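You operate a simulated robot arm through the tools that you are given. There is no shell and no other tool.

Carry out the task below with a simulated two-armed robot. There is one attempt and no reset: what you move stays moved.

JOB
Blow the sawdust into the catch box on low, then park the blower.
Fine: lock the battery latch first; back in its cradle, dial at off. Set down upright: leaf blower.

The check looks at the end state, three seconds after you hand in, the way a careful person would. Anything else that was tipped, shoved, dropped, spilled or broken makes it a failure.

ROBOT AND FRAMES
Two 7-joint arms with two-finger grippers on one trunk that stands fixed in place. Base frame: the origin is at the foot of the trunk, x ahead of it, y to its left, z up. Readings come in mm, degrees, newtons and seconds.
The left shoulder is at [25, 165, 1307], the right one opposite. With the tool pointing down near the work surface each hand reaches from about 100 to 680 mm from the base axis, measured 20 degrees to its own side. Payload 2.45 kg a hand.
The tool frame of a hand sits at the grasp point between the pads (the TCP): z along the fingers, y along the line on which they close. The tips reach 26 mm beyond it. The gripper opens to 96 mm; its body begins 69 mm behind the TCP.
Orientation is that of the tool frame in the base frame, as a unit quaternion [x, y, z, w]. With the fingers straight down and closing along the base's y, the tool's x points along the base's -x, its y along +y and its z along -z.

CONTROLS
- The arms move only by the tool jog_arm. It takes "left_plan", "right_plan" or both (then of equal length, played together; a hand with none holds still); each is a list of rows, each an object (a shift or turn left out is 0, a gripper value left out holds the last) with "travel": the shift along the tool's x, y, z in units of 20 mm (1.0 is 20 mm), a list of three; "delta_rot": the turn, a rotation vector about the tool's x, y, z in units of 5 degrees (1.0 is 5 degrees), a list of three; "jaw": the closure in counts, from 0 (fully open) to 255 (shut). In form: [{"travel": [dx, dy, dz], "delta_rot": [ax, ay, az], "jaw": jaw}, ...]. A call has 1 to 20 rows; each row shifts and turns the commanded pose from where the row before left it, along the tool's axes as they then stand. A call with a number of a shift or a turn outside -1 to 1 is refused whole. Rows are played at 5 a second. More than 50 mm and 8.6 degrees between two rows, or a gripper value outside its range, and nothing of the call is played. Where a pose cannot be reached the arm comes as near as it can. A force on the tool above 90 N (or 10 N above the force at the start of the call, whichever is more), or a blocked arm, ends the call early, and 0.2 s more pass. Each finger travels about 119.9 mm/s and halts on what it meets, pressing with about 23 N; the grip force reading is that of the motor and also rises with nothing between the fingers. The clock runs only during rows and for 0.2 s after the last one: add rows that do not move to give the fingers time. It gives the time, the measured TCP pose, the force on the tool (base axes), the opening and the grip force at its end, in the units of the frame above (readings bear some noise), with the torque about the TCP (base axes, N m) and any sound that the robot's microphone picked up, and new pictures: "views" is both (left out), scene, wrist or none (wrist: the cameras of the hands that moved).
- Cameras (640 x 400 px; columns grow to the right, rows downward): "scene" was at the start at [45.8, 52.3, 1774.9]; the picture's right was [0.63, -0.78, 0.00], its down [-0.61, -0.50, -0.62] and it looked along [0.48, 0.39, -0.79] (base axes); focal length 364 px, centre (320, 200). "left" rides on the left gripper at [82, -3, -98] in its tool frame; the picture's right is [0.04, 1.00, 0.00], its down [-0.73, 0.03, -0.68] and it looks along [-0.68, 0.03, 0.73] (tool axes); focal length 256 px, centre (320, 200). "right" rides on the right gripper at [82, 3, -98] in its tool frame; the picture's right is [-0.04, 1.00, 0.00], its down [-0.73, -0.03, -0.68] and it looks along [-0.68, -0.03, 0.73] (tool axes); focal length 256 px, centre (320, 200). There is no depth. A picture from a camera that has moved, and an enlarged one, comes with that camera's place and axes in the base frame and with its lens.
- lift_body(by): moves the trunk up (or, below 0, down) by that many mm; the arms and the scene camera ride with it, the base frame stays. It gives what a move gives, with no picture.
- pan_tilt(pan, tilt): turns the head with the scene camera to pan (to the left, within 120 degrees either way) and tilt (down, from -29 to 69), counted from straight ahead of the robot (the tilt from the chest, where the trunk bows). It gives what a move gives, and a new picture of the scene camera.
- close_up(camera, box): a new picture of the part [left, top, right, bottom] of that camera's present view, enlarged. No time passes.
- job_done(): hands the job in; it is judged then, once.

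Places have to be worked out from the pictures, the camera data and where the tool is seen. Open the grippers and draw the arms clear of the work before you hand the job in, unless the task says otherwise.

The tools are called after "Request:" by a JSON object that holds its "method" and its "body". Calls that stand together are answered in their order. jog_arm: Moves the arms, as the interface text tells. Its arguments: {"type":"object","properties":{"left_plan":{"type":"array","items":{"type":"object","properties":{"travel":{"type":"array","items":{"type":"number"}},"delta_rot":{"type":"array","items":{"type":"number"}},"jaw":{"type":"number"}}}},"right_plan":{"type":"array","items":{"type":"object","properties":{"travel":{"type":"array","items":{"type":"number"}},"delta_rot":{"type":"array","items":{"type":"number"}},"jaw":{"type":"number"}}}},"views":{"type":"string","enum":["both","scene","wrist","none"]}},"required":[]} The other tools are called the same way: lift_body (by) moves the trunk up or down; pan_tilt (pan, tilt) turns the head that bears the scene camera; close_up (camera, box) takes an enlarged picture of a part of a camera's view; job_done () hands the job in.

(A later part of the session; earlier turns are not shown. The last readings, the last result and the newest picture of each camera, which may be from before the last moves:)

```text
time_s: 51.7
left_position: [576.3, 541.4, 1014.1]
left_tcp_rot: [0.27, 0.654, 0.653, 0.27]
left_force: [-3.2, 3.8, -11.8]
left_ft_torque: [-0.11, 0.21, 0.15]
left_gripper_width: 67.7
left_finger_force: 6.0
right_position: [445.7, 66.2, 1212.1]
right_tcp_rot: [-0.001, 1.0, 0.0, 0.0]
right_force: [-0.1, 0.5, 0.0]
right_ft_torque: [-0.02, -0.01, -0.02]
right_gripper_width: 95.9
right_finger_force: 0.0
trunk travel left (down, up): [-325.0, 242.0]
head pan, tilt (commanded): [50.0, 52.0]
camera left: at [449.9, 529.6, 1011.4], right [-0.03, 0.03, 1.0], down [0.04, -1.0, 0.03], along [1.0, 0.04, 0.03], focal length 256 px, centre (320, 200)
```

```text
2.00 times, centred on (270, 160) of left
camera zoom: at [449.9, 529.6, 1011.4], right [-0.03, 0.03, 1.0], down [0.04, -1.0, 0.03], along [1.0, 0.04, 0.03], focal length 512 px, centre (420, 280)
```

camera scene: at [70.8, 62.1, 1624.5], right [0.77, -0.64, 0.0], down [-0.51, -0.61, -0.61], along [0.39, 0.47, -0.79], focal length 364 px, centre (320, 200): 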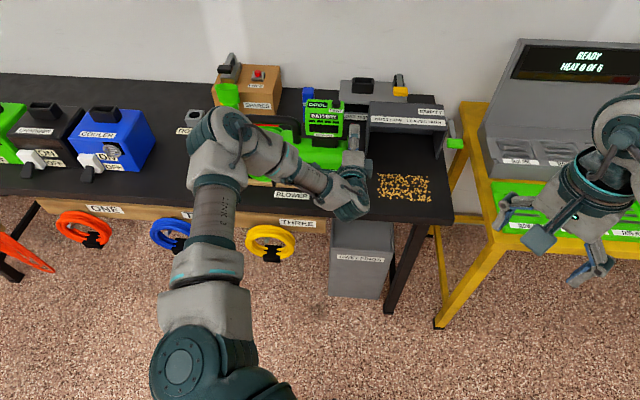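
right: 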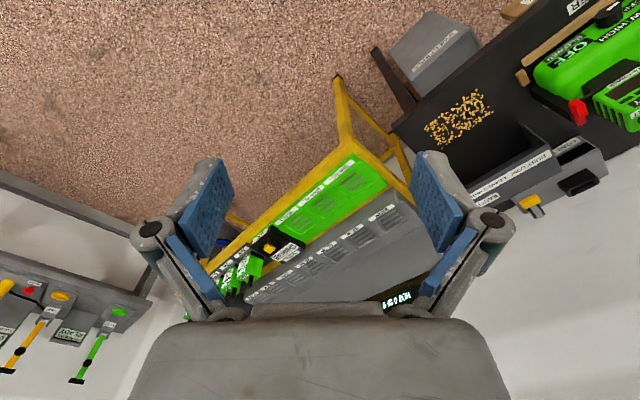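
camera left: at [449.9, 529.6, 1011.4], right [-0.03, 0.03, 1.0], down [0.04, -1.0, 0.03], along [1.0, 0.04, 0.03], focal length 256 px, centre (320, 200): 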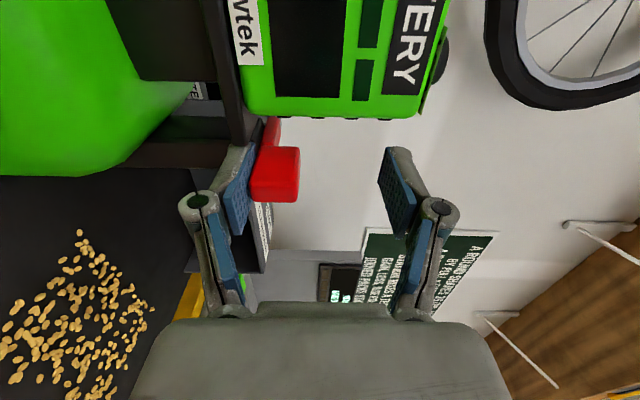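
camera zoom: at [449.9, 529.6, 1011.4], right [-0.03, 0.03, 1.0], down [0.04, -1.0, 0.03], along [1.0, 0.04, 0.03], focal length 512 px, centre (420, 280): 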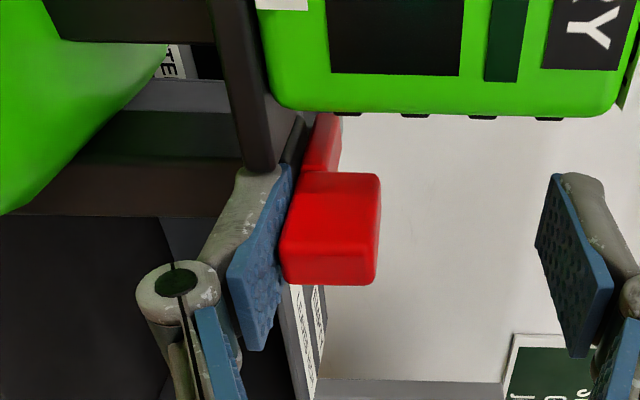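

Pushing up just starts to lift the whole blower (no pivoting), so I lower again to be clear and zoom in on the latch from here.

Request:
{"method": "jog_arm", "body": {"left_plan": [{"travel": [0, -0.3, 0]}, {"travel": [0, -0.4, 0]}, {"travel": [0, -0.4, 0]}, {"travel": [0, 0, -0.5]}, {"travel": [0, 0, -1]}, {"travel": [0, 0, -1]}, {"travel": [0, 0, -1]}, {"travel": [0, 0, 0]}], "views": "both"}}

Request:
{"method": "close_up", "body": {"camera": "left", "box": [260, 60, 340, 140]}}

Request:
{"method": "close_up", "body": {"camera": "scene", "box": [328, 110, 368, 150]}}

Request:
{"method": "close_up", "body": {"camera": "scene", "box": [380, 60, 480, 160]}}

```text
time_s: 53.5
left_position: [526.4, 489.8, 993.2]
left_tcp_rot: [0.27, 0.653, 0.654, 0.271]
left_force: [-0.6, 0.1, -0.1]
left_ft_torque: [0.02, 0.01, 0.02]
left_gripper_width: 59.7
left_finger_force: 0.1
right_position: [445.0, 65.6, 1212.9]
right_tcp_rot: [-0.001, 1.0, 0.001, 0.0]
right_force: [0.6, -0.3, 0.1]
right_ft_torque: [0.0, -0.01, 0.0]
right_gripper_width: 96.1
right_finger_force: 0.0
trunk travel left (down, up): [-325.0, 242.0]
head pan, tilt (commanded): [50.0, 52.0]
camera scene: at [70.6, 61.2, 1624.6], right [0.77, -0.64, 0.0], down [-0.51, -0.61, -0.61], along [0.39, 0.47, -0.79], focal length 364 px, centre (320, 200)
camera left: at [399.4, 478.4, 989.8], right [-0.03, 0.03, 1.0], down [0.04, -1.0, 0.03], along [1.0, 0.04, 0.03], focal length 256 px, centre (320, 200)
```

scene: 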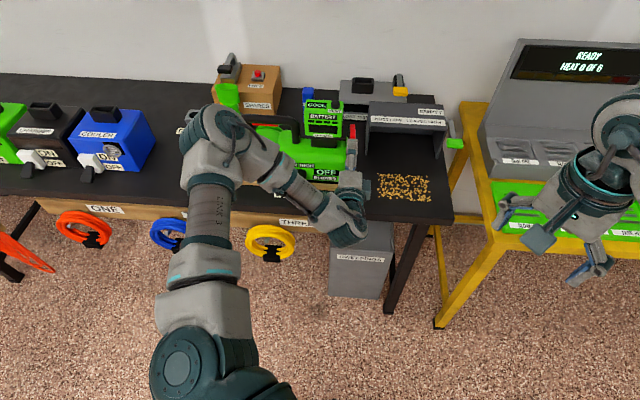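
left: 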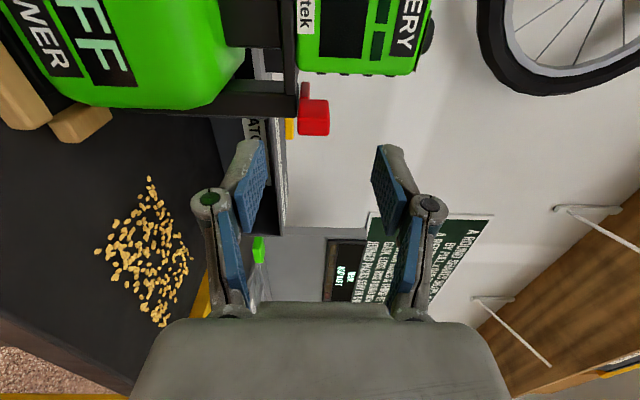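

```text
5.00 times, centred on (300, 100) of left
camera zoom: at [399.4, 478.4, 989.8], right [-0.03, 0.03, 1.0], down [0.04, -1.0, 0.03], along [1.0, 0.04, 0.03], focal length 1280 px, centre (420, 700)
```

zoom: 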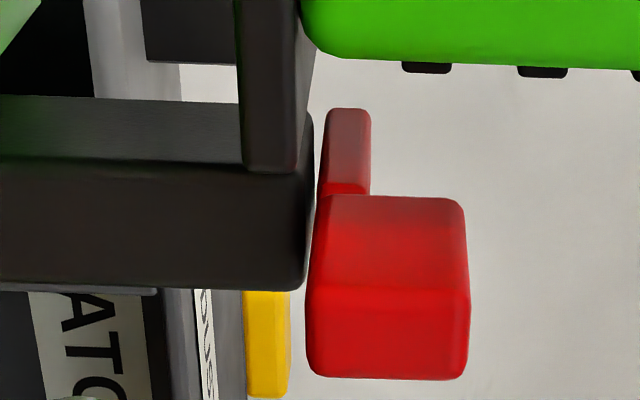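

```text
10.00 times, centred on (348, 130) of scene
camera zoom: at [70.6, 61.2, 1624.6], right [0.77, -0.64, 0.0], down [-0.51, -0.61, -0.61], along [0.39, 0.47, -0.79], focal length 3639 px, centre (40, 900)
```

zoom: 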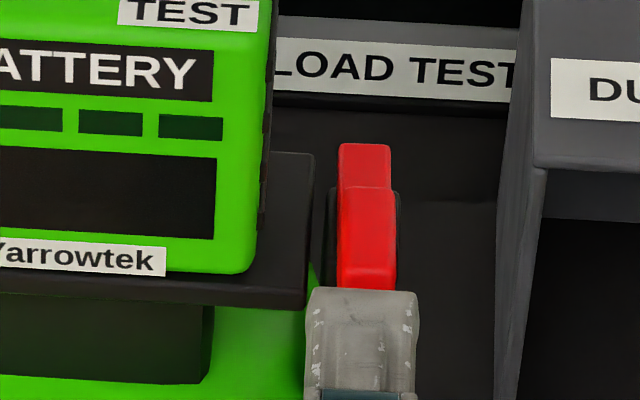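

```text
4.00 times, centred on (430, 110) of scene
camera zoom: at [70.6, 61.2, 1624.6], right [0.77, -0.64, 0.0], down [-0.51, -0.61, -0.61], along [0.39, 0.47, -0.79], focal length 1455 px, centre (-120, 560)
```

zoom: 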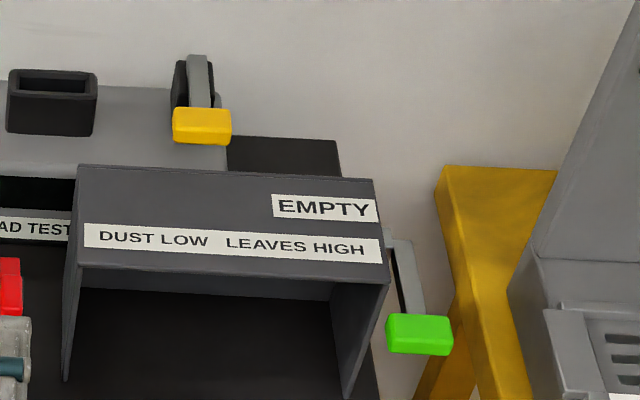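

The lever's underside clears the post top by about a millimetre, so it may be a push-type or sideways-swinging lever. I close the fingers and press straight in on the front of the block, gently.

Request:
{"method": "jog_arm", "body": {"left_plan": [{"travel": [0, -0.15, 0], "jaw": 255}, {"travel": [0, -0.15, 0]}, {"travel": [0, 0, 0.5]}, {"travel": [0, 0, 0.5]}, {"travel": [0, 0, 0.5]}, {"travel": [0, 0, 0.25]}, {"travel": [0, 0, 0.15]}, {"travel": [0, 0, 0.1]}, {"travel": [0, 0, 0]}], "views": "wrist"}}

Request:
{"method": "close_up", "body": {"camera": "left", "box": [220, 60, 420, 260]}}

```text
time_s: 55.5
left_position: [554.1, 518.3, 985.9]
left_tcp_rot: [0.27, 0.653, 0.654, 0.27]
left_force: [-3.5, -4.1, -1.3]
left_ft_torque: [-0.03, 0.06, 0.04]
left_gripper_width: 5.9
left_finger_force: 22.8
right_position: [444.5, 65.5, 1212.7]
right_tcp_rot: [-0.001, 1.0, 0.0, 0.0]
right_force: [0.2, -0.2, -0.2]
right_ft_torque: [-0.01, -0.01, -0.01]
right_gripper_width: 96.2
right_finger_force: 0.1
trunk travel left (down, up): [-325.0, 242.0]
head pan, tilt (commanded): [50.0, 52.0]
camera left: at [427.4, 506.5, 984.1], right [-0.03, 0.03, 1.0], down [0.04, -1.0, 0.03], along [1.0, 0.04, 0.03], focal length 256 px, centre (320, 200)
```

left: 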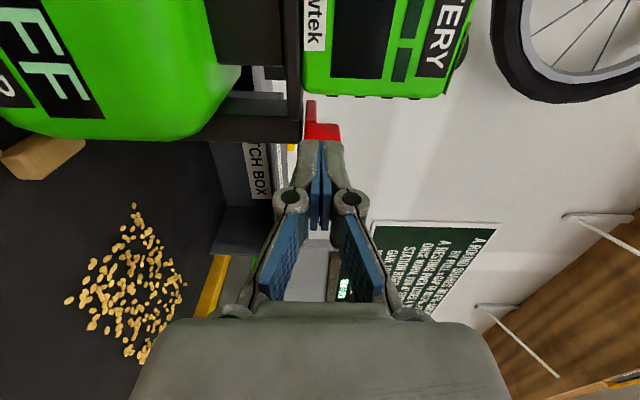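

```text
2.00 times, centred on (320, 160) of left
camera zoom: at [427.4, 506.5, 984.1], right [-0.03, 0.03, 1.0], down [0.04, -1.0, 0.03], along [1.0, 0.04, 0.03], focal length 512 px, centre (320, 280)
```

zoom: 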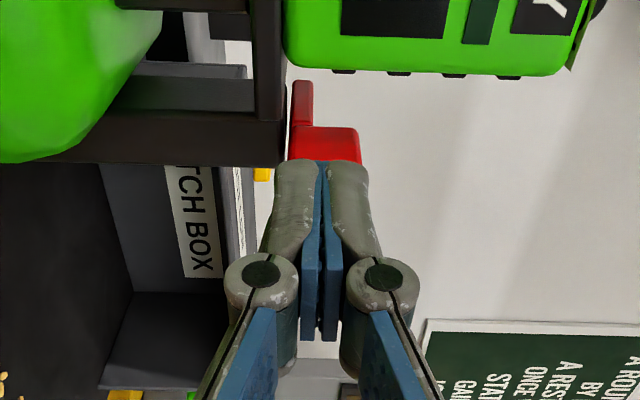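

Fingertips touch the block's front face at n≈784 with about 5 N. I press another 4 mm to see if it goes in.

Request:
{"method": "jog_arm", "body": {"left_plan": [{"travel": [0, 0, 0.1]}, {"travel": [0, 0, 0.1]}, {"travel": [0, 0, 0]}, {"travel": [0, 0, 0]}], "views": "wrist"}}

Request:
{"method": "close_up", "body": {"camera": "left", "box": [220, 60, 420, 260]}}

```text
time_s: 56.5
left_position: [557.1, 520.7, 988.6]
left_tcp_rot: [0.27, 0.652, 0.654, 0.272]
left_force: [-6.7, -5.7, 3.8]
left_ft_torque: [0.03, -0.01, 0.06]
left_gripper_width: 0.1
left_finger_force: 23.2
right_position: [443.3, 64.5, 1212.6]
right_tcp_rot: [-0.001, 1.0, 0.002, 0.001]
right_force: [0.2, 0.0, -0.6]
right_ft_torque: [0.03, -0.01, 0.01]
right_gripper_width: 95.8
right_finger_force: 0.1
trunk travel left (down, up): [-325.0, 242.0]
head pan, tilt (commanded): [50.0, 52.0]
camera left: at [430.4, 508.4, 985.5], right [-0.03, 0.03, 1.0], down [0.04, -1.0, 0.03], along [1.0, 0.04, 0.03], focal length 256 px, centre (320, 200)
```

left: 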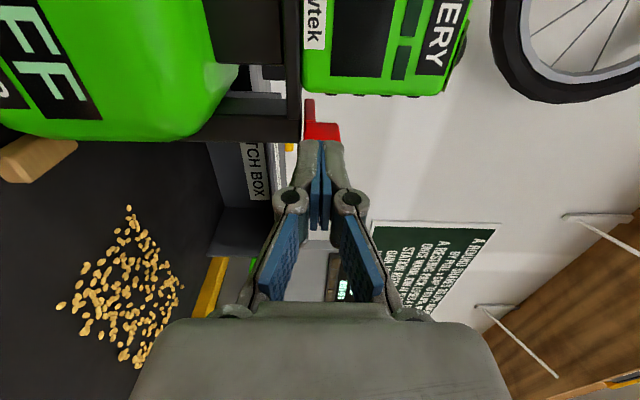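

```text
2.00 times, centred on (320, 160) of left
camera zoom: at [430.4, 508.4, 985.5], right [-0.03, 0.03, 1.0], down [0.04, -1.0, 0.03], along [1.0, 0.04, 0.03], focal length 512 px, centre (320, 280)
```

zoom: 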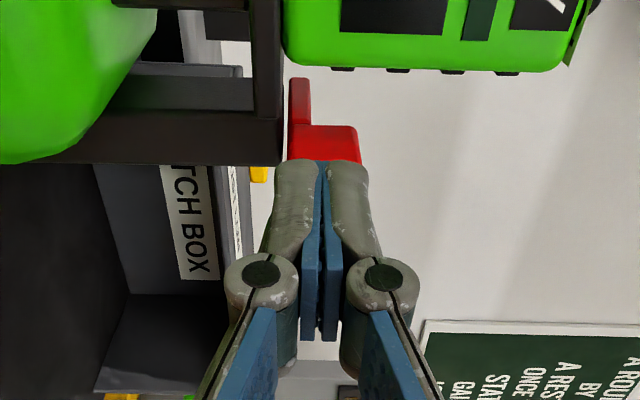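

Pressing in only slides the blower a few millimetres in its cradle, so I stop. Next I test a free sideways push from the right of the block toward the battery: back off, move right, and come in beside it.

Request:
{"method": "jog_arm", "body": {"left_plan": [{"travel": [0, 0, -0.8]}, {"travel": [0, 0, -0.8]}, {"travel": [-0.7, 0, 0]}, {"travel": [-0.7, 0, 0]}, {"travel": [-0.7, 0, 0]}, {"travel": [0, 0, 0.8]}, {"travel": [0, 0, 0.8]}, {"travel": [0, 0, 0.8]}, {"travel": [0, 0, 0]}], "views": "both"}}

Request:
{"method": "close_up", "body": {"camera": "scene", "box": [310, 100, 390, 180]}}

Request:
{"method": "close_up", "body": {"camera": "left", "box": [220, 60, 420, 260]}}

```text
time_s: 58.5
left_position: [598.8, 502.8, 988.0]
left_tcp_rot: [0.271, 0.653, 0.653, 0.271]
left_force: [0.9, -0.1, 0.1]
left_ft_torque: [0.01, 0.03, 0.02]
left_gripper_width: 0.0
left_finger_force: 22.6
right_position: [445.6, 64.4, 1213.4]
right_tcp_rot: [-0.001, 1.0, 0.001, 0.0]
right_force: [-0.4, 0.3, -0.4]
right_ft_torque: [-0.02, 0.04, -0.03]
right_gripper_width: 95.8
right_finger_force: 0.0
trunk travel left (down, up): [-325.0, 242.0]
head pan, tilt (commanded): [50.0, 52.0]
camera scene: at [70.7, 61.4, 1624.6], right [0.77, -0.64, 0.0], down [-0.51, -0.61, -0.61], along [0.39, 0.47, -0.79], focal length 364 px, centre (320, 200)
camera left: at [472.5, 492.1, 984.4], right [-0.03, 0.03, 1.0], down [0.04, -1.0, 0.03], along [1.0, 0.04, 0.03], focal length 256 px, centre (320, 200)
```

scene: 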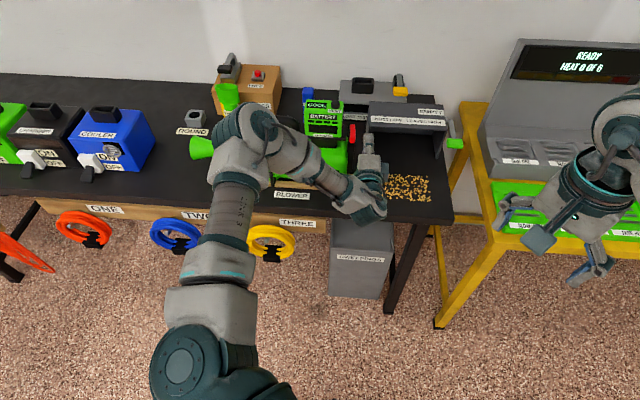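
left: 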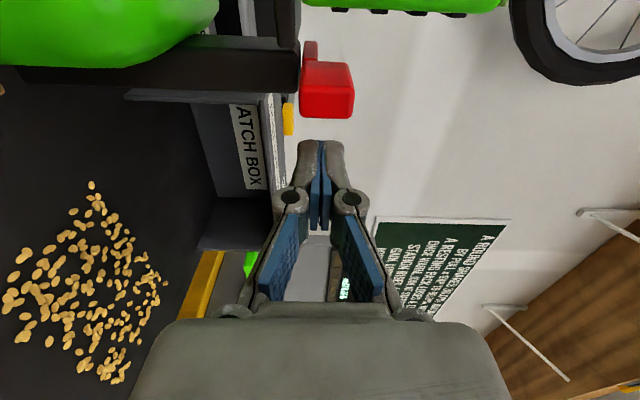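

```text
5.00 times, centred on (350, 140) of scene
camera zoom: at [70.7, 61.4, 1624.6], right [0.77, -0.64, 0.0], down [-0.51, -0.61, -0.61], along [0.39, 0.47, -0.79], focal length 1819 px, centre (170, 500)
```

zoom: 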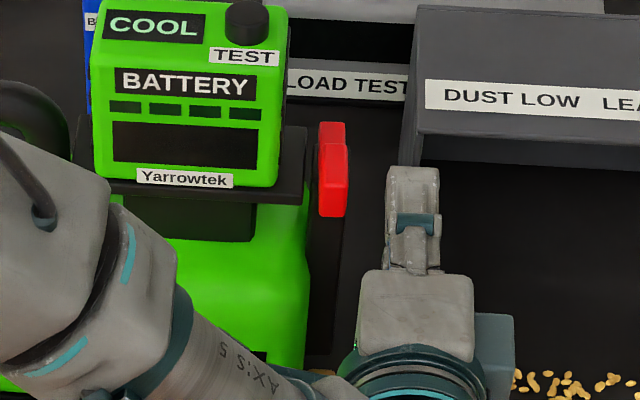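

```text
2.00 times, centred on (320, 160) of left
camera zoom: at [472.5, 492.1, 984.4], right [-0.03, 0.03, 1.0], down [0.04, -1.0, 0.03], along [1.0, 0.04, 0.03], focal length 512 px, centre (320, 280)
```

zoom: 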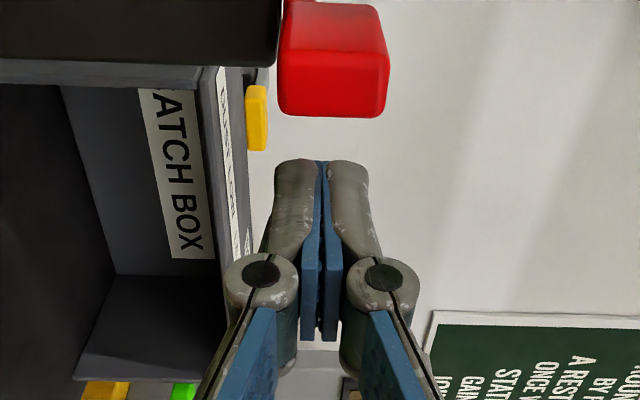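

The closed fingers are beside the block on its right. I move left until contact and push lightly.

Request:
{"method": "jog_arm", "body": {"left_plan": [{"travel": [0.45, 0, 0]}, {"travel": [0.45, 0, 0]}, {"travel": [0.15, 0, 0]}, {"travel": [0.15, 0, 0]}, {"travel": [0.1, 0, 0]}, {"travel": [0, 0, 0]}, {"travel": [0, 0, 0]}], "views": "both"}}

Request:
{"method": "close_up", "body": {"camera": "scene", "box": [310, 100, 390, 180]}}

```text
time_s: 60.1
left_position: [581.7, 518.4, 987.8]
left_tcp_rot: [0.272, 0.652, 0.654, 0.271]
left_force: [9.3, -7.6, -1.4]
left_ft_torque: [0.0, -0.05, -0.3]
left_gripper_width: 5.8
left_finger_force: 23.2
right_position: [446.4, 64.2, 1212.6]
right_tcp_rot: [-0.001, 1.0, 0.002, 0.001]
right_force: [-0.3, -0.3, 0.6]
right_ft_torque: [0.02, 0.01, -0.02]
right_gripper_width: 96.2
right_finger_force: 0.0
trunk travel left (down, up): [-325.0, 242.0]
head pan, tilt (commanded): [50.0, 52.0]
camera scene: at [73.7, 58.2, 1624.6], right [0.77, -0.64, 0.0], down [-0.51, -0.6, -0.61], along [0.39, 0.47, -0.79], focal length 364 px, centre (320, 200)
camera left: at [455.7, 508.1, 983.9], right [-0.03, 0.03, 1.0], down [0.04, -1.0, 0.03], along [1.0, 0.04, 0.03], focal length 256 px, centre (320, 200)
```

scene: 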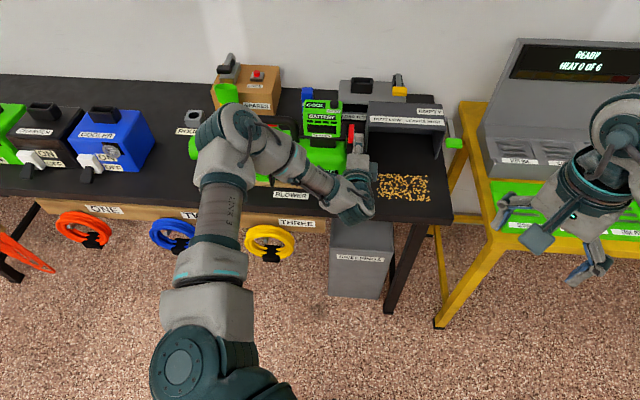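
left: 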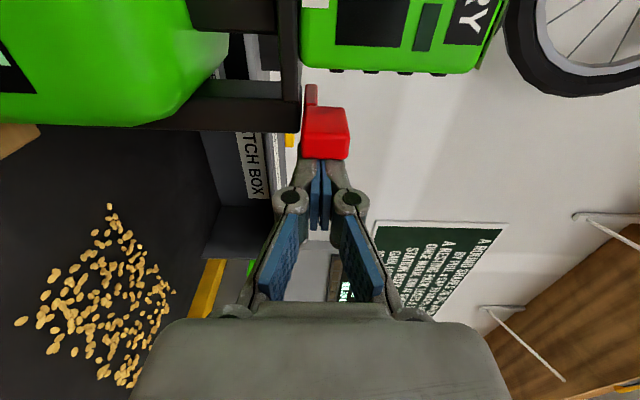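

```text
5.00 times, centred on (350, 140) of scene
camera zoom: at [73.7, 58.2, 1624.6], right [0.77, -0.64, 0.0], down [-0.51, -0.6, -0.61], along [0.39, 0.47, -0.79], focal length 1819 px, centre (170, 500)
```

zoom: 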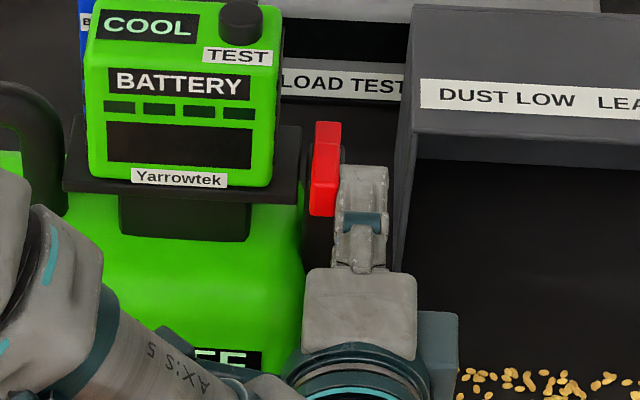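

The block end seems to have swung slightly left relative to the plate while the stem's far end stayed put. I push a little further in the same direction.

Request:
{"method": "jog_arm", "body": {"left_plan": [{"travel": [0.1, 0, 0]}, {"travel": [0.1, 0, 0]}, {"travel": [0.1, 0, 0]}, {"travel": [0, 0, 0]}, {"travel": [0, 0, 0]}], "views": "both"}}

Request:
{"method": "close_up", "body": {"camera": "scene", "box": [310, 100, 390, 180]}}

Request:
{"method": "close_up", "body": {"camera": "left", "box": [240, 60, 400, 220]}}

```text
time_s: 61.3
left_position: [578.5, 520.9, 987.5]
left_tcp_rot: [0.272, 0.652, 0.654, 0.27]
left_force: [26.5, -14.7, 1.5]
left_ft_torque: [0.09, -0.12, -0.72]
left_gripper_width: 6.1
left_finger_force: 23.4
right_position: [447.8, 61.8, 1212.9]
right_tcp_rot: [-0.001, 1.0, 0.003, -0.001]
right_force: [-0.5, 0.0, 0.2]
right_ft_torque: [-0.02, 0.01, -0.03]
right_gripper_width: 96.1
right_finger_force: 0.0
trunk travel left (down, up): [-325.0, 242.0]
head pan, tilt (commanded): [50.0, 52.0]
camera scene: at [77.4, 54.4, 1624.6], right [0.77, -0.64, -0.01], down [-0.51, -0.6, -0.61], along [0.39, 0.47, -0.79], focal length 364 px, centre (320, 200)
camera left: at [452.5, 510.6, 984.6], right [-0.03, 0.02, 1.0], down [0.04, -1.0, 0.03], along [1.0, 0.04, 0.03], focal length 256 px, centre (320, 200)
```

scene: 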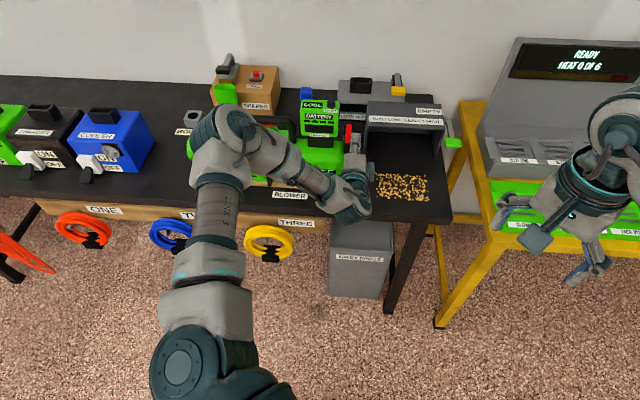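
left: 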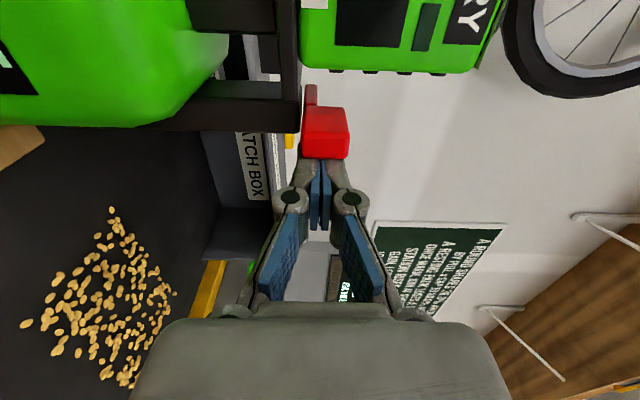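

```text
5.00 times, centred on (350, 140) of scene
camera zoom: at [77.4, 54.4, 1624.6], right [0.77, -0.64, -0.01], down [-0.51, -0.6, -0.61], along [0.39, 0.47, -0.79], focal length 1819 px, centre (170, 500)
```

zoom: 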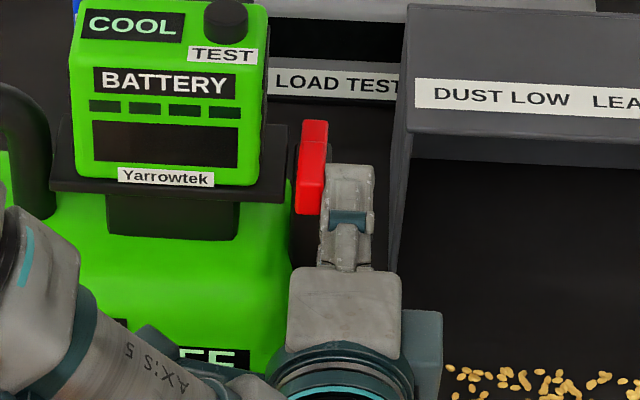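

```text
2.50 times, centred on (320, 140) of left
camera zoom: at [452.5, 510.6, 984.6], right [-0.03, 0.02, 1.0], down [0.04, -1.0, 0.03], along [1.0, 0.04, 0.03], focal length 640 px, centre (320, 350)
```

zoom: 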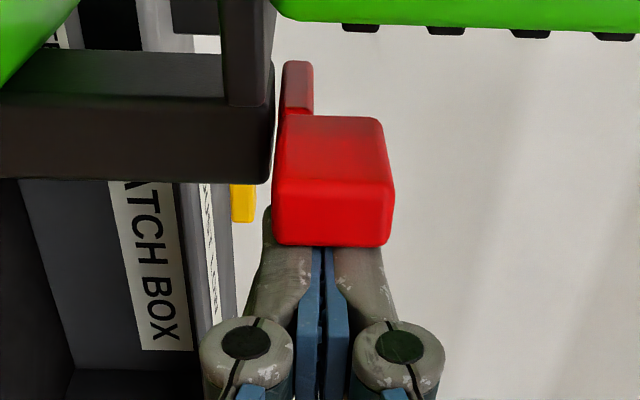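

Pushing left reaches a hard limit too (30 N), so I release it. I back out, re-grip the block, and this time swing the hand to the right along an arc about the stem's far end, so the clamp does not resist the pivoting.

Request:
{"method": "jog_arm", "body": {"left_plan": [{"travel": [-0.8, 0, 0]}, {"travel": [-0.3, 0, 0]}, {"travel": [0, 0, -1]}, {"travel": [0, 0, -1]}, {"travel": [0, 0, -0.9]}, {"travel": [0.8, 0, 0], "jaw": 138}, {"travel": [0.8, 0, 0]}, {"travel": [0, 0, 0.9]}, {"travel": [0, 0, 1]}, {"travel": [0, 0, 1]}, {"travel": [0, 0, 0.4]}, {"travel": [0, 0, 0]}], "views": "wrist"}}

Request:
{"method": "close_up", "body": {"camera": "left", "box": [220, 60, 420, 260]}}

Request:
{"method": "close_up", "body": {"camera": "scene", "box": [200, 90, 400, 215]}}

```text
time_s: 63.9
left_position: [574.4, 538.5, 987.7]
left_tcp_rot: [0.27, 0.653, 0.654, 0.27]
left_force: [-3.2, 0.0, 1.2]
left_ft_torque: [-0.03, 0.07, 0.04]
left_gripper_width: 43.9
left_finger_force: 0.1
right_position: [445.7, 63.6, 1213.9]
right_tcp_rot: [-0.001, 1.0, 0.001, 0.001]
right_force: [0.7, 0.8, 0.4]
right_ft_torque: [-0.03, -0.03, -0.03]
right_gripper_width: 96.3
right_finger_force: 0.1
trunk travel left (down, up): [-325.0, 242.0]
head pan, tilt (commanded): [50.0, 52.0]
camera left: at [448.5, 527.2, 984.4], right [-0.03, 0.03, 1.0], down [0.04, -1.0, 0.03], along [1.0, 0.04, 0.03], focal length 256 px, centre (320, 200)
```

left: 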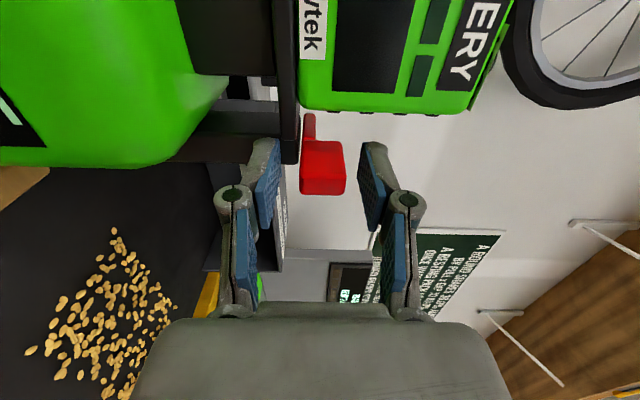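

```text
2.00 times, centred on (320, 160) of left
camera zoom: at [448.5, 527.2, 984.4], right [-0.03, 0.03, 1.0], down [0.04, -1.0, 0.03], along [1.0, 0.04, 0.03], focal length 512 px, centre (320, 280)
```

zoom: 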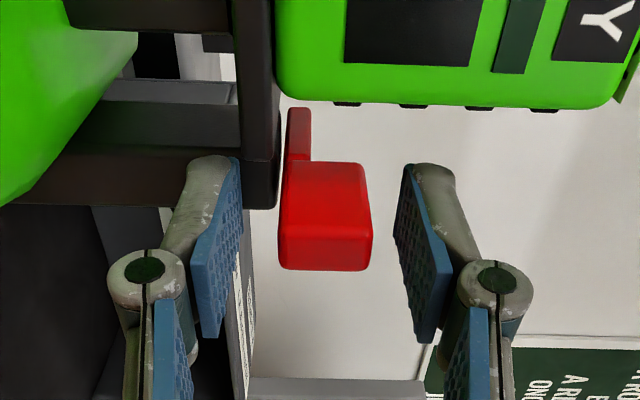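

```text
3.20 times, centred on (300, 152) of scene
camera zoom: at [70.5, 61.3, 1624.6], right [0.77, -0.64, 0.0], down [-0.51, -0.61, -0.61], along [0.39, 0.47, -0.79], focal length 1164 px, centre (384, 352)
```

zoom: 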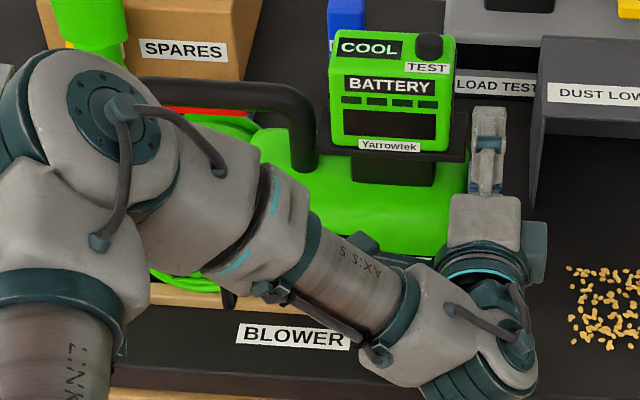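

The block is between the fingers again. I close and swing 10° to the right about the stem's far end.

Request:
{"method": "jog_arm", "body": {"left_plan": [{"jaw": 185}, {"jaw": 205}, {"jaw": 215}, {"travel": [-0.12, 0, 0.005], "delta_rot": [0, 0.5, 0]}, {"travel": [-0.12, 0, 0.005], "delta_rot": [0, 0.5, 0]}, {"travel": [-0.12, 0, 0.005], "delta_rot": [0, 0.5, 0]}, {"travel": [0, 0, 0]}, {"travel": [0, 0, 0]}], "views": "wrist"}}

Request:
{"method": "close_up", "body": {"camera": "left", "box": [220, 60, 420, 260]}}

```text
time_s: 65.7
left_position: [578.8, 533.7, 988.7]
left_tcp_rot: [0.226, 0.668, 0.671, 0.228]
left_force: [-8.4, 1.8, 6.4]
left_ft_torque: [0.04, 0.05, 0.31]
left_gripper_width: 22.7
left_finger_force: 23.0
right_position: [444.2, 65.0, 1213.3]
right_tcp_rot: [0.0, 1.0, 0.001, 0.001]
right_force: [-0.5, -0.5, -0.4]
right_ft_torque: [-0.01, 0.01, -0.03]
right_gripper_width: 96.0
right_finger_force: 0.0
trunk travel left (down, up): [-325.0, 242.0]
head pan, tilt (commanded): [50.0, 52.0]
camera left: at [454.6, 505.9, 984.7], right [-0.03, 0.02, 1.0], down [0.17, -0.98, 0.03], along [0.98, 0.17, 0.03], focal length 256 px, centre (320, 200)
```

left: 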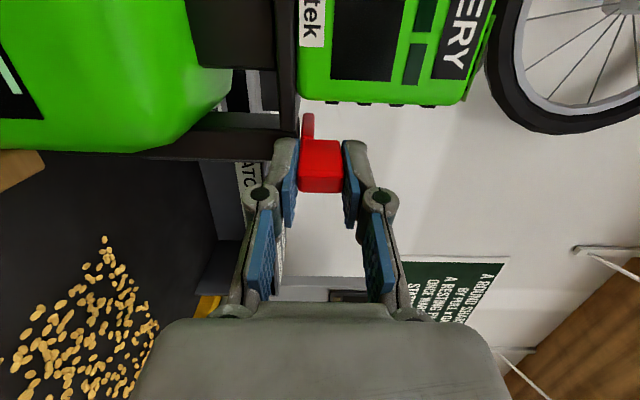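

```text
2.00 times, centred on (320, 160) of left
camera zoom: at [454.6, 505.9, 984.7], right [-0.03, 0.02, 1.0], down [0.17, -0.98, 0.03], along [0.98, 0.17, 0.03], focal length 512 px, centre (320, 280)
```

zoom: 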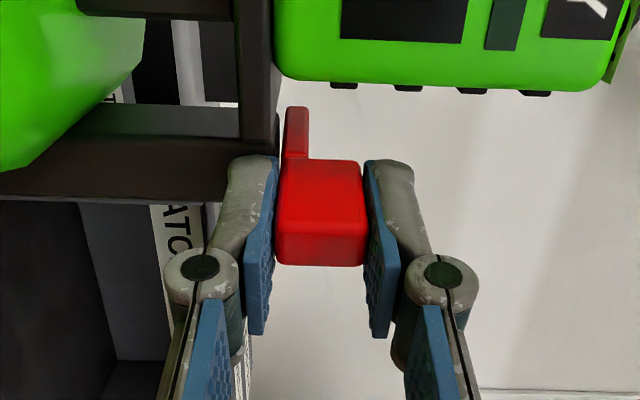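

The lever swings with the hand while the battery stays: it pivots about a vertical axis toward the right, with only ~8 N. I keep swinging it along the arc, watching force and sound.

Request:
{"method": "jog_arm", "body": {"left_plan": [{"travel": [-0.124, 0, 0.004], "delta_rot": [0, 0.5, 0]}, {"travel": [-0.124, 0, 0.004], "delta_rot": [0, 0.5, 0]}, {"travel": [-0.124, 0, 0.004], "delta_rot": [0, 0.5, 0]}, {"travel": [-0.124, 0, 0.004], "delta_rot": [0, 0.5, 0]}, {"travel": [-0.124, 0, 0.004], "delta_rot": [0, 0.5, 0]}, {"travel": [-0.124, 0, 0.004], "delta_rot": [0, 0.5, 0]}, {"travel": [-0.124, 0, 0.004], "delta_rot": [0, 0.5, 0]}, {"travel": [0, 0, 0]}, {"travel": [0, 0, 0]}], "views": "both"}}

Request:
{"method": "close_up", "body": {"camera": "left", "box": [220, 60, 420, 260]}}

Request:
{"method": "close_up", "body": {"camera": "scene", "box": [300, 90, 400, 170]}}

```text
time_s: 67.7
left_position: [588.3, 527.9, 994.8]
left_tcp_rot: [0.123, 0.697, 0.695, 0.123]
left_force: [-1.7, 0.7, -10.6]
left_ft_torque: [-0.46, -0.18, 0.09]
left_gripper_width: 23.0
left_finger_force: 23.0
left hand out of reach, approached as far as the arm can: row 6, 7
right_position: [445.0, 64.9, 1212.0]
right_tcp_rot: [-0.001, 1.0, 0.0, 0.0]
right_force: [-0.7, -0.2, -0.8]
right_ft_torque: [-0.02, 0.01, 0.02]
right_gripper_width: 95.9
right_finger_force: 0.2
trunk travel left (down, up): [-325.0, 242.0]
head pan, tilt (commanded): [50.0, 52.0]
camera scene: at [73.6, 63.4, 1624.2], right [0.77, -0.64, 0.0], down [-0.51, -0.61, -0.61], along [0.39, 0.47, -0.79], focal length 364 px, centre (320, 200)
camera left: at [479.3, 464.5, 991.4], right [-0.04, 0.01, 1.0], down [0.46, -0.89, 0.03], along [0.89, 0.46, 0.03], focal length 256 px, centre (320, 200)
```

scene: 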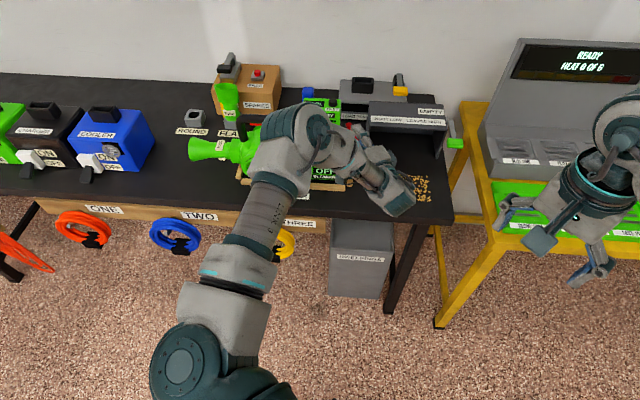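
left: 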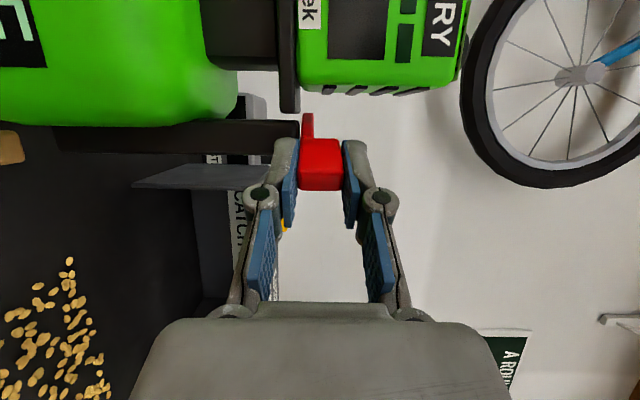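

```text
2.00 times, centred on (320, 160) of left
camera zoom: at [479.3, 464.5, 991.4], right [-0.04, 0.01, 1.0], down [0.46, -0.89, 0.03], along [0.89, 0.46, 0.03], focal length 512 px, centre (320, 280)
```

zoom: 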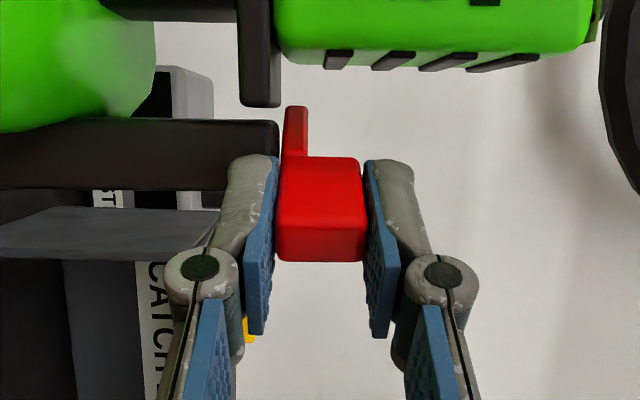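

```text
5.00 times, centred on (350, 130) of scene
camera zoom: at [73.6, 63.4, 1624.2], right [0.77, -0.64, 0.0], down [-0.51, -0.61, -0.61], along [0.39, 0.47, -0.79], focal length 1819 px, centre (170, 550)
```

zoom: 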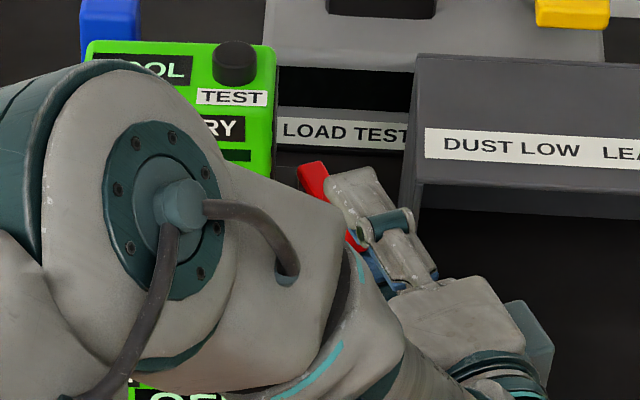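

The lever has swung about 25° before the wrist ran out of reach. I release it here, back out, and square the hand again so I can push the lever further with the fingertips from its left side.

Request:
{"method": "jog_arm", "body": {"left_plan": [{"travel": [0, -0.3, 0]}, {"travel": [0, 0, 0], "jaw": 180}, {"jaw": 138}, {"travel": [0, 0, 0]}, {"travel": [0, 0, -1]}, {"travel": [0, 0, -1]}, {"travel": [0, 0, -1]}, {"travel": [0, 0, -1]}, {"travel": [0, 0, 0]}], "views": "both"}}

Request:
{"method": "close_up", "body": {"camera": "left", "box": [220, 40, 420, 240]}}

Request:
{"method": "close_up", "body": {"camera": "scene", "box": [300, 90, 400, 170]}}

```text
time_s: 69.7
left_position: [551.3, 458.2, 1000.3]
left_tcp_rot: [0.123, 0.696, 0.696, 0.124]
left_force: [-0.7, 0.6, 0.5]
left_ft_torque: [0.0, 0.04, 0.0]
left_gripper_width: 44.1
left_finger_force: 0.0
left hand out of reach, approached as far as the arm can: row 1, 6, 7, 8
right_position: [444.2, 64.9, 1212.1]
right_tcp_rot: [0.0, 1.0, 0.001, 0.0]
right_force: [0.7, -0.2, 0.1]
right_ft_torque: [0.02, 0.03, 0.02]
right_gripper_width: 96.1
right_finger_force: 0.0
trunk travel left (down, up): [-325.0, 242.0]
head pan, tilt (commanded): [50.0, 52.0]
camera scene: at [71.3, 60.3, 1624.6], right [0.77, -0.64, 0.0], down [-0.51, -0.61, -0.61], along [0.39, 0.47, -0.79], focal length 364 px, centre (320, 200)
camera left: at [442.4, 394.8, 997.6], right [-0.04, 0.01, 1.0], down [0.46, -0.89, 0.03], along [0.89, 0.46, 0.03], focal length 256 px, centre (320, 200)
```

scene: 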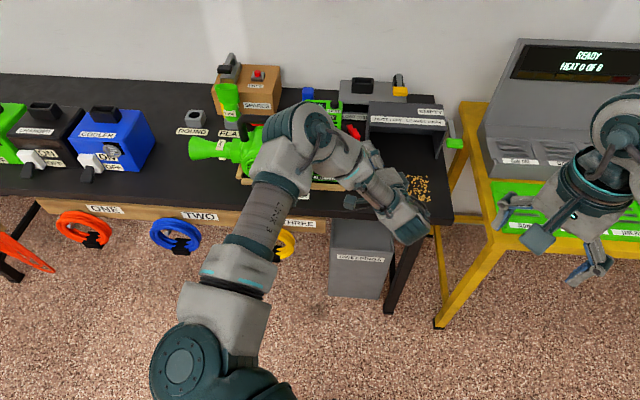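
left: 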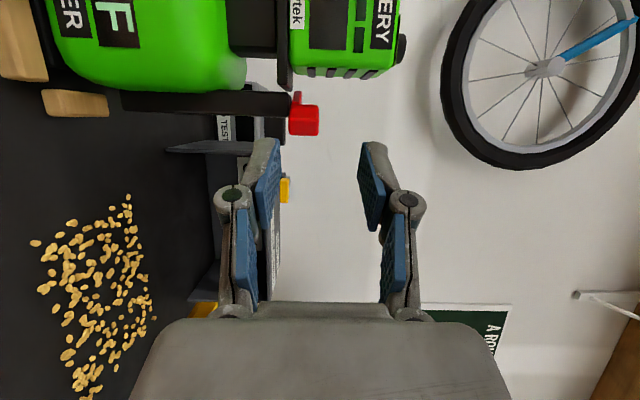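

```text
2.00 times, centred on (320, 140) of left
camera zoom: at [442.4, 394.8, 997.6], right [-0.04, 0.01, 1.0], down [0.46, -0.89, 0.03], along [0.89, 0.46, 0.03], focal length 512 px, centre (320, 320)
```

zoom: 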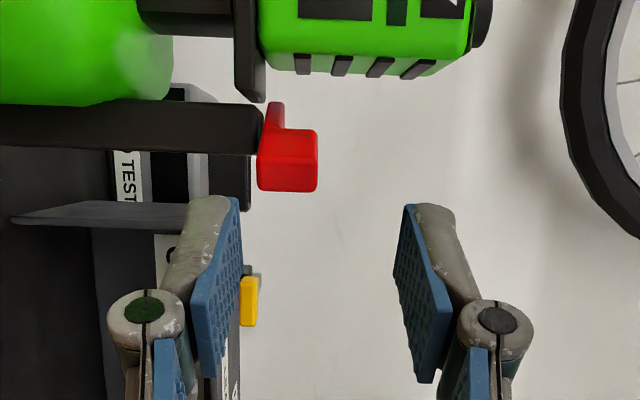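

```text
5.00 times, centred on (350, 130) of scene
camera zoom: at [71.3, 60.3, 1624.6], right [0.77, -0.64, 0.0], down [-0.51, -0.61, -0.61], along [0.39, 0.47, -0.79], focal length 1819 px, centre (170, 550)
```

zoom: 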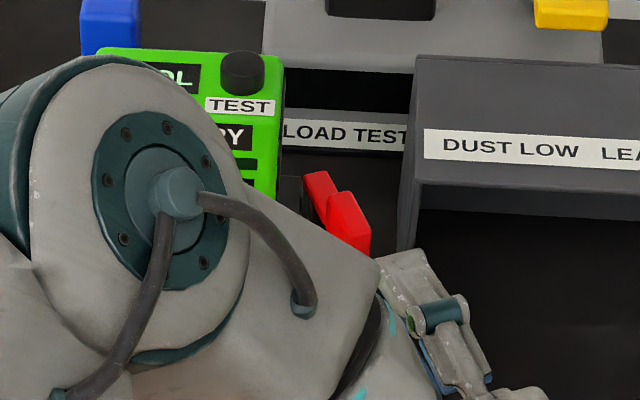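

The lever stays at about 27° by friction. I square the hand, close the fingers, and place them in the gap between battery and lever, slightly higher than the plate.

Request:
{"method": "jog_arm", "body": {"left_plan": [{"delta_rot": [0, -1, 0], "jaw": 255}, {"delta_rot": [0, -1, 0]}, {"delta_rot": [0, -1, 0]}, {"delta_rot": [0, -1, 0]}, {"delta_rot": [0, -1, 0]}, {"travel": [0.8, 0, 0]}, {"travel": [0.8, 0, 0]}, {"travel": [0.7, 0, 0]}, {"travel": [0, 0, 0]}, {"travel": [0, 0, 0]}], "views": "both"}}

Request:
{"method": "close_up", "body": {"camera": "scene", "box": [300, 90, 400, 170]}}

```text
time_s: 71.9
left_position: [518.1, 491.1, 1001.8]
left_tcp_rot: [0.271, 0.652, 0.654, 0.271]
left_force: [0.0, 0.0, -1.0]
left_ft_torque: [0.01, 0.0, -0.02]
left_gripper_width: 0.1
left_finger_force: 22.9
right_position: [444.7, 65.2, 1212.5]
right_tcp_rot: [-0.001, 1.0, 0.001, 0.0]
right_force: [0.4, 0.3, -0.2]
right_ft_torque: [-0.01, 0.03, 0.0]
right_gripper_width: 95.9
right_finger_force: 0.0
trunk travel left (down, up): [-325.0, 242.0]
head pan, tilt (commanded): [50.0, 52.0]
camera scene: at [70.5, 61.3, 1624.6], right [0.77, -0.64, 0.0], down [-0.51, -0.61, -0.61], along [0.39, 0.47, -0.79], focal length 364 px, centre (320, 200)
camera left: at [392.6, 480.9, 998.6], right [-0.03, 0.03, 1.0], down [0.04, -1.0, 0.03], along [1.0, 0.04, 0.03], focal length 256 px, centre (320, 200)
```

scene: 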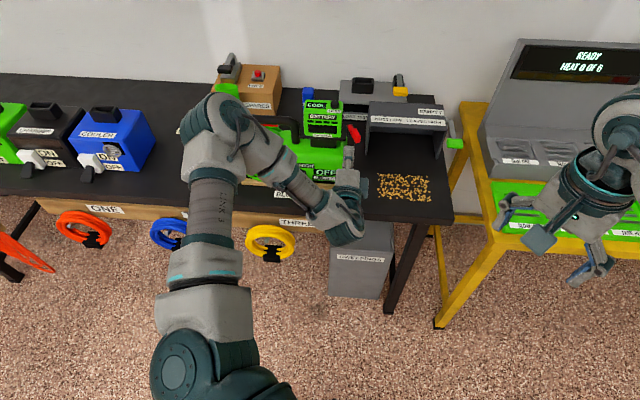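
left: 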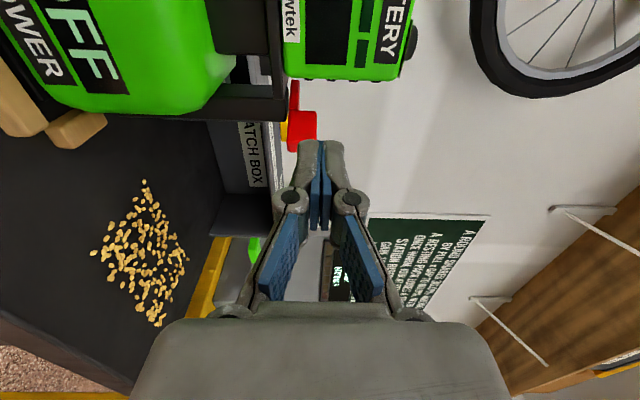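

```text
5.00 times, centred on (350, 130) of scene
camera zoom: at [70.5, 61.3, 1624.6], right [0.77, -0.64, 0.0], down [-0.51, -0.61, -0.61], along [0.39, 0.47, -0.79], focal length 1819 px, centre (170, 550)
```

zoom: 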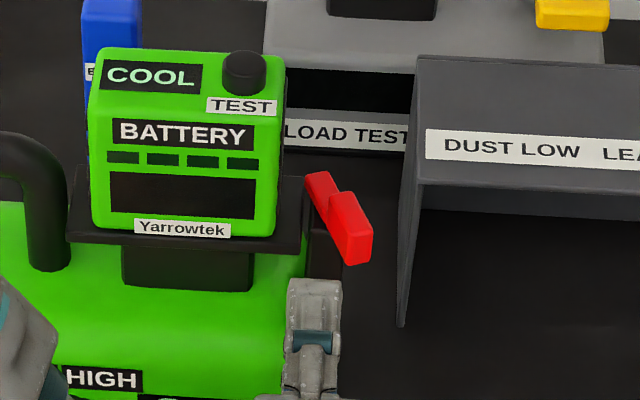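

The gap is clear. I slide the closed fingers in between battery and lever, then push right.

Request:
{"method": "jog_arm", "body": {"left_plan": [{"travel": [-0.1, -0.2, 0.8]}, {"travel": [0, 0, 0.8]}, {"travel": [0, 0, 0.8]}, {"travel": [0, 0, 0.3]}, {"travel": [0, 0, 0]}], "views": "wrist"}}

Request:
{"method": "close_up", "body": {"camera": "scene", "box": [300, 90, 400, 170]}}

```text
time_s: 73.1
left_position: [559.1, 528.4, 997.0]
left_tcp_rot: [0.271, 0.652, 0.654, 0.27]
left_force: [-0.1, 0.3, 0.3]
left_ft_torque: [0.02, 0.02, 0.0]
left_gripper_width: 0.0
left_finger_force: 23.2
right_position: [445.2, 65.3, 1212.5]
right_tcp_rot: [0.0, 1.0, 0.001, 0.0]
right_force: [-0.2, 0.6, 0.0]
right_ft_torque: [0.01, 0.01, -0.03]
right_gripper_width: 96.1
right_finger_force: 0.0
trunk travel left (down, up): [-325.0, 242.0]
head pan, tilt (commanded): [50.0, 52.0]
camera left: at [432.6, 517.0, 993.8], right [-0.03, 0.03, 1.0], down [0.04, -1.0, 0.03], along [1.0, 0.04, 0.03], focal length 256 px, centre (320, 200)
```

left: 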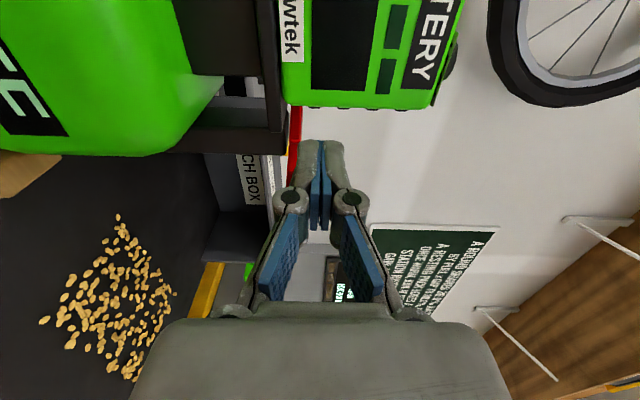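

```text
5.00 times, centred on (350, 130) of scene
camera zoom: at [70.5, 61.7, 1624.6], right [0.77, -0.64, 0.0], down [-0.51, -0.61, -0.61], along [0.39, 0.47, -0.79], focal length 1819 px, centre (170, 550)
```

zoom: 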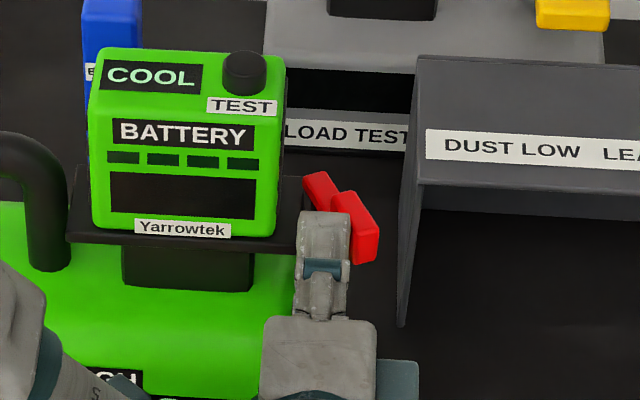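

The fingers are in the gap against the lever's left side. I push right 25 mm in small steps.

Request:
{"method": "jog_arm", "body": {"left_plan": [{"travel": [-0.25, 0, 0]}, {"travel": [-0.25, 0, 0]}, {"travel": [-0.25, 0, 0.05]}, {"travel": [-0.25, 0, 0.05]}, {"travel": [-0.25, 0, 0.1]}, {"travel": [0, 0, 0]}, {"travel": [0, 0, 0]}], "views": "wrist"}}

Request:
{"method": "close_up", "body": {"camera": "scene", "box": [300, 90, 400, 170]}}

```text
time_s: 74.7
left_position: [579.2, 512.0, 996.6]
left_tcp_rot: [0.27, 0.653, 0.654, 0.27]
left_force: [0.1, 0.2, -0.1]
left_ft_torque: [0.0, 0.0, 0.0]
left_gripper_width: 0.1
left_finger_force: 22.8
right_position: [445.3, 65.2, 1212.6]
right_tcp_rot: [-0.001, 1.0, 0.001, 0.0]
right_force: [1.0, -0.1, -1.1]
right_ft_torque: [0.01, 0.0, 0.0]
right_gripper_width: 96.5
right_finger_force: 0.1
trunk travel left (down, up): [-325.0, 242.0]
head pan, tilt (commanded): [50.0, 52.0]
camera left: at [453.5, 502.3, 993.4], right [-0.03, 0.03, 1.0], down [0.04, -1.0, 0.03], along [1.0, 0.04, 0.03], focal length 256 px, centre (320, 200)
```

left: 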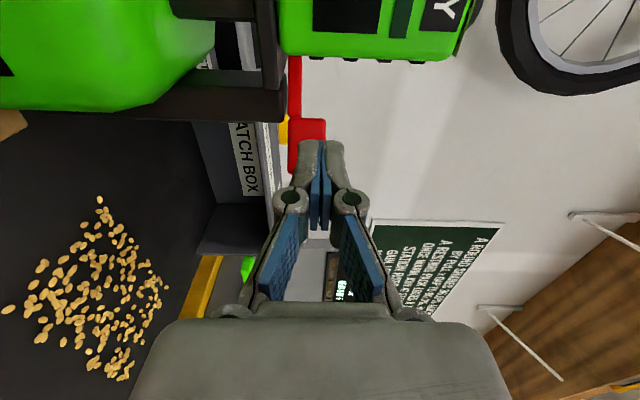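

```text
5.00 times, centred on (350, 130) of scene
camera zoom: at [70.8, 61.5, 1624.6], right [0.77, -0.64, 0.0], down [-0.51, -0.61, -0.61], along [0.39, 0.47, -0.79], focal length 1819 px, centre (170, 550)
```

zoom: 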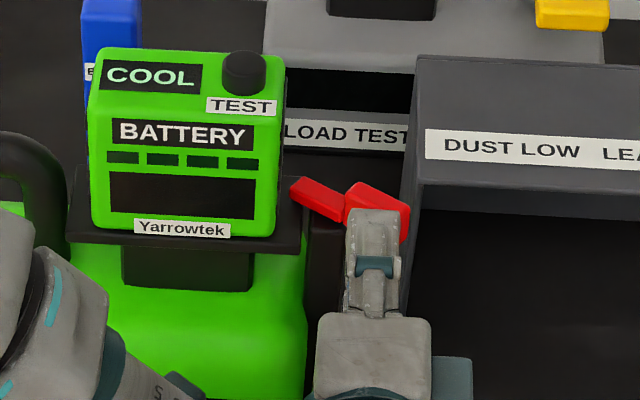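

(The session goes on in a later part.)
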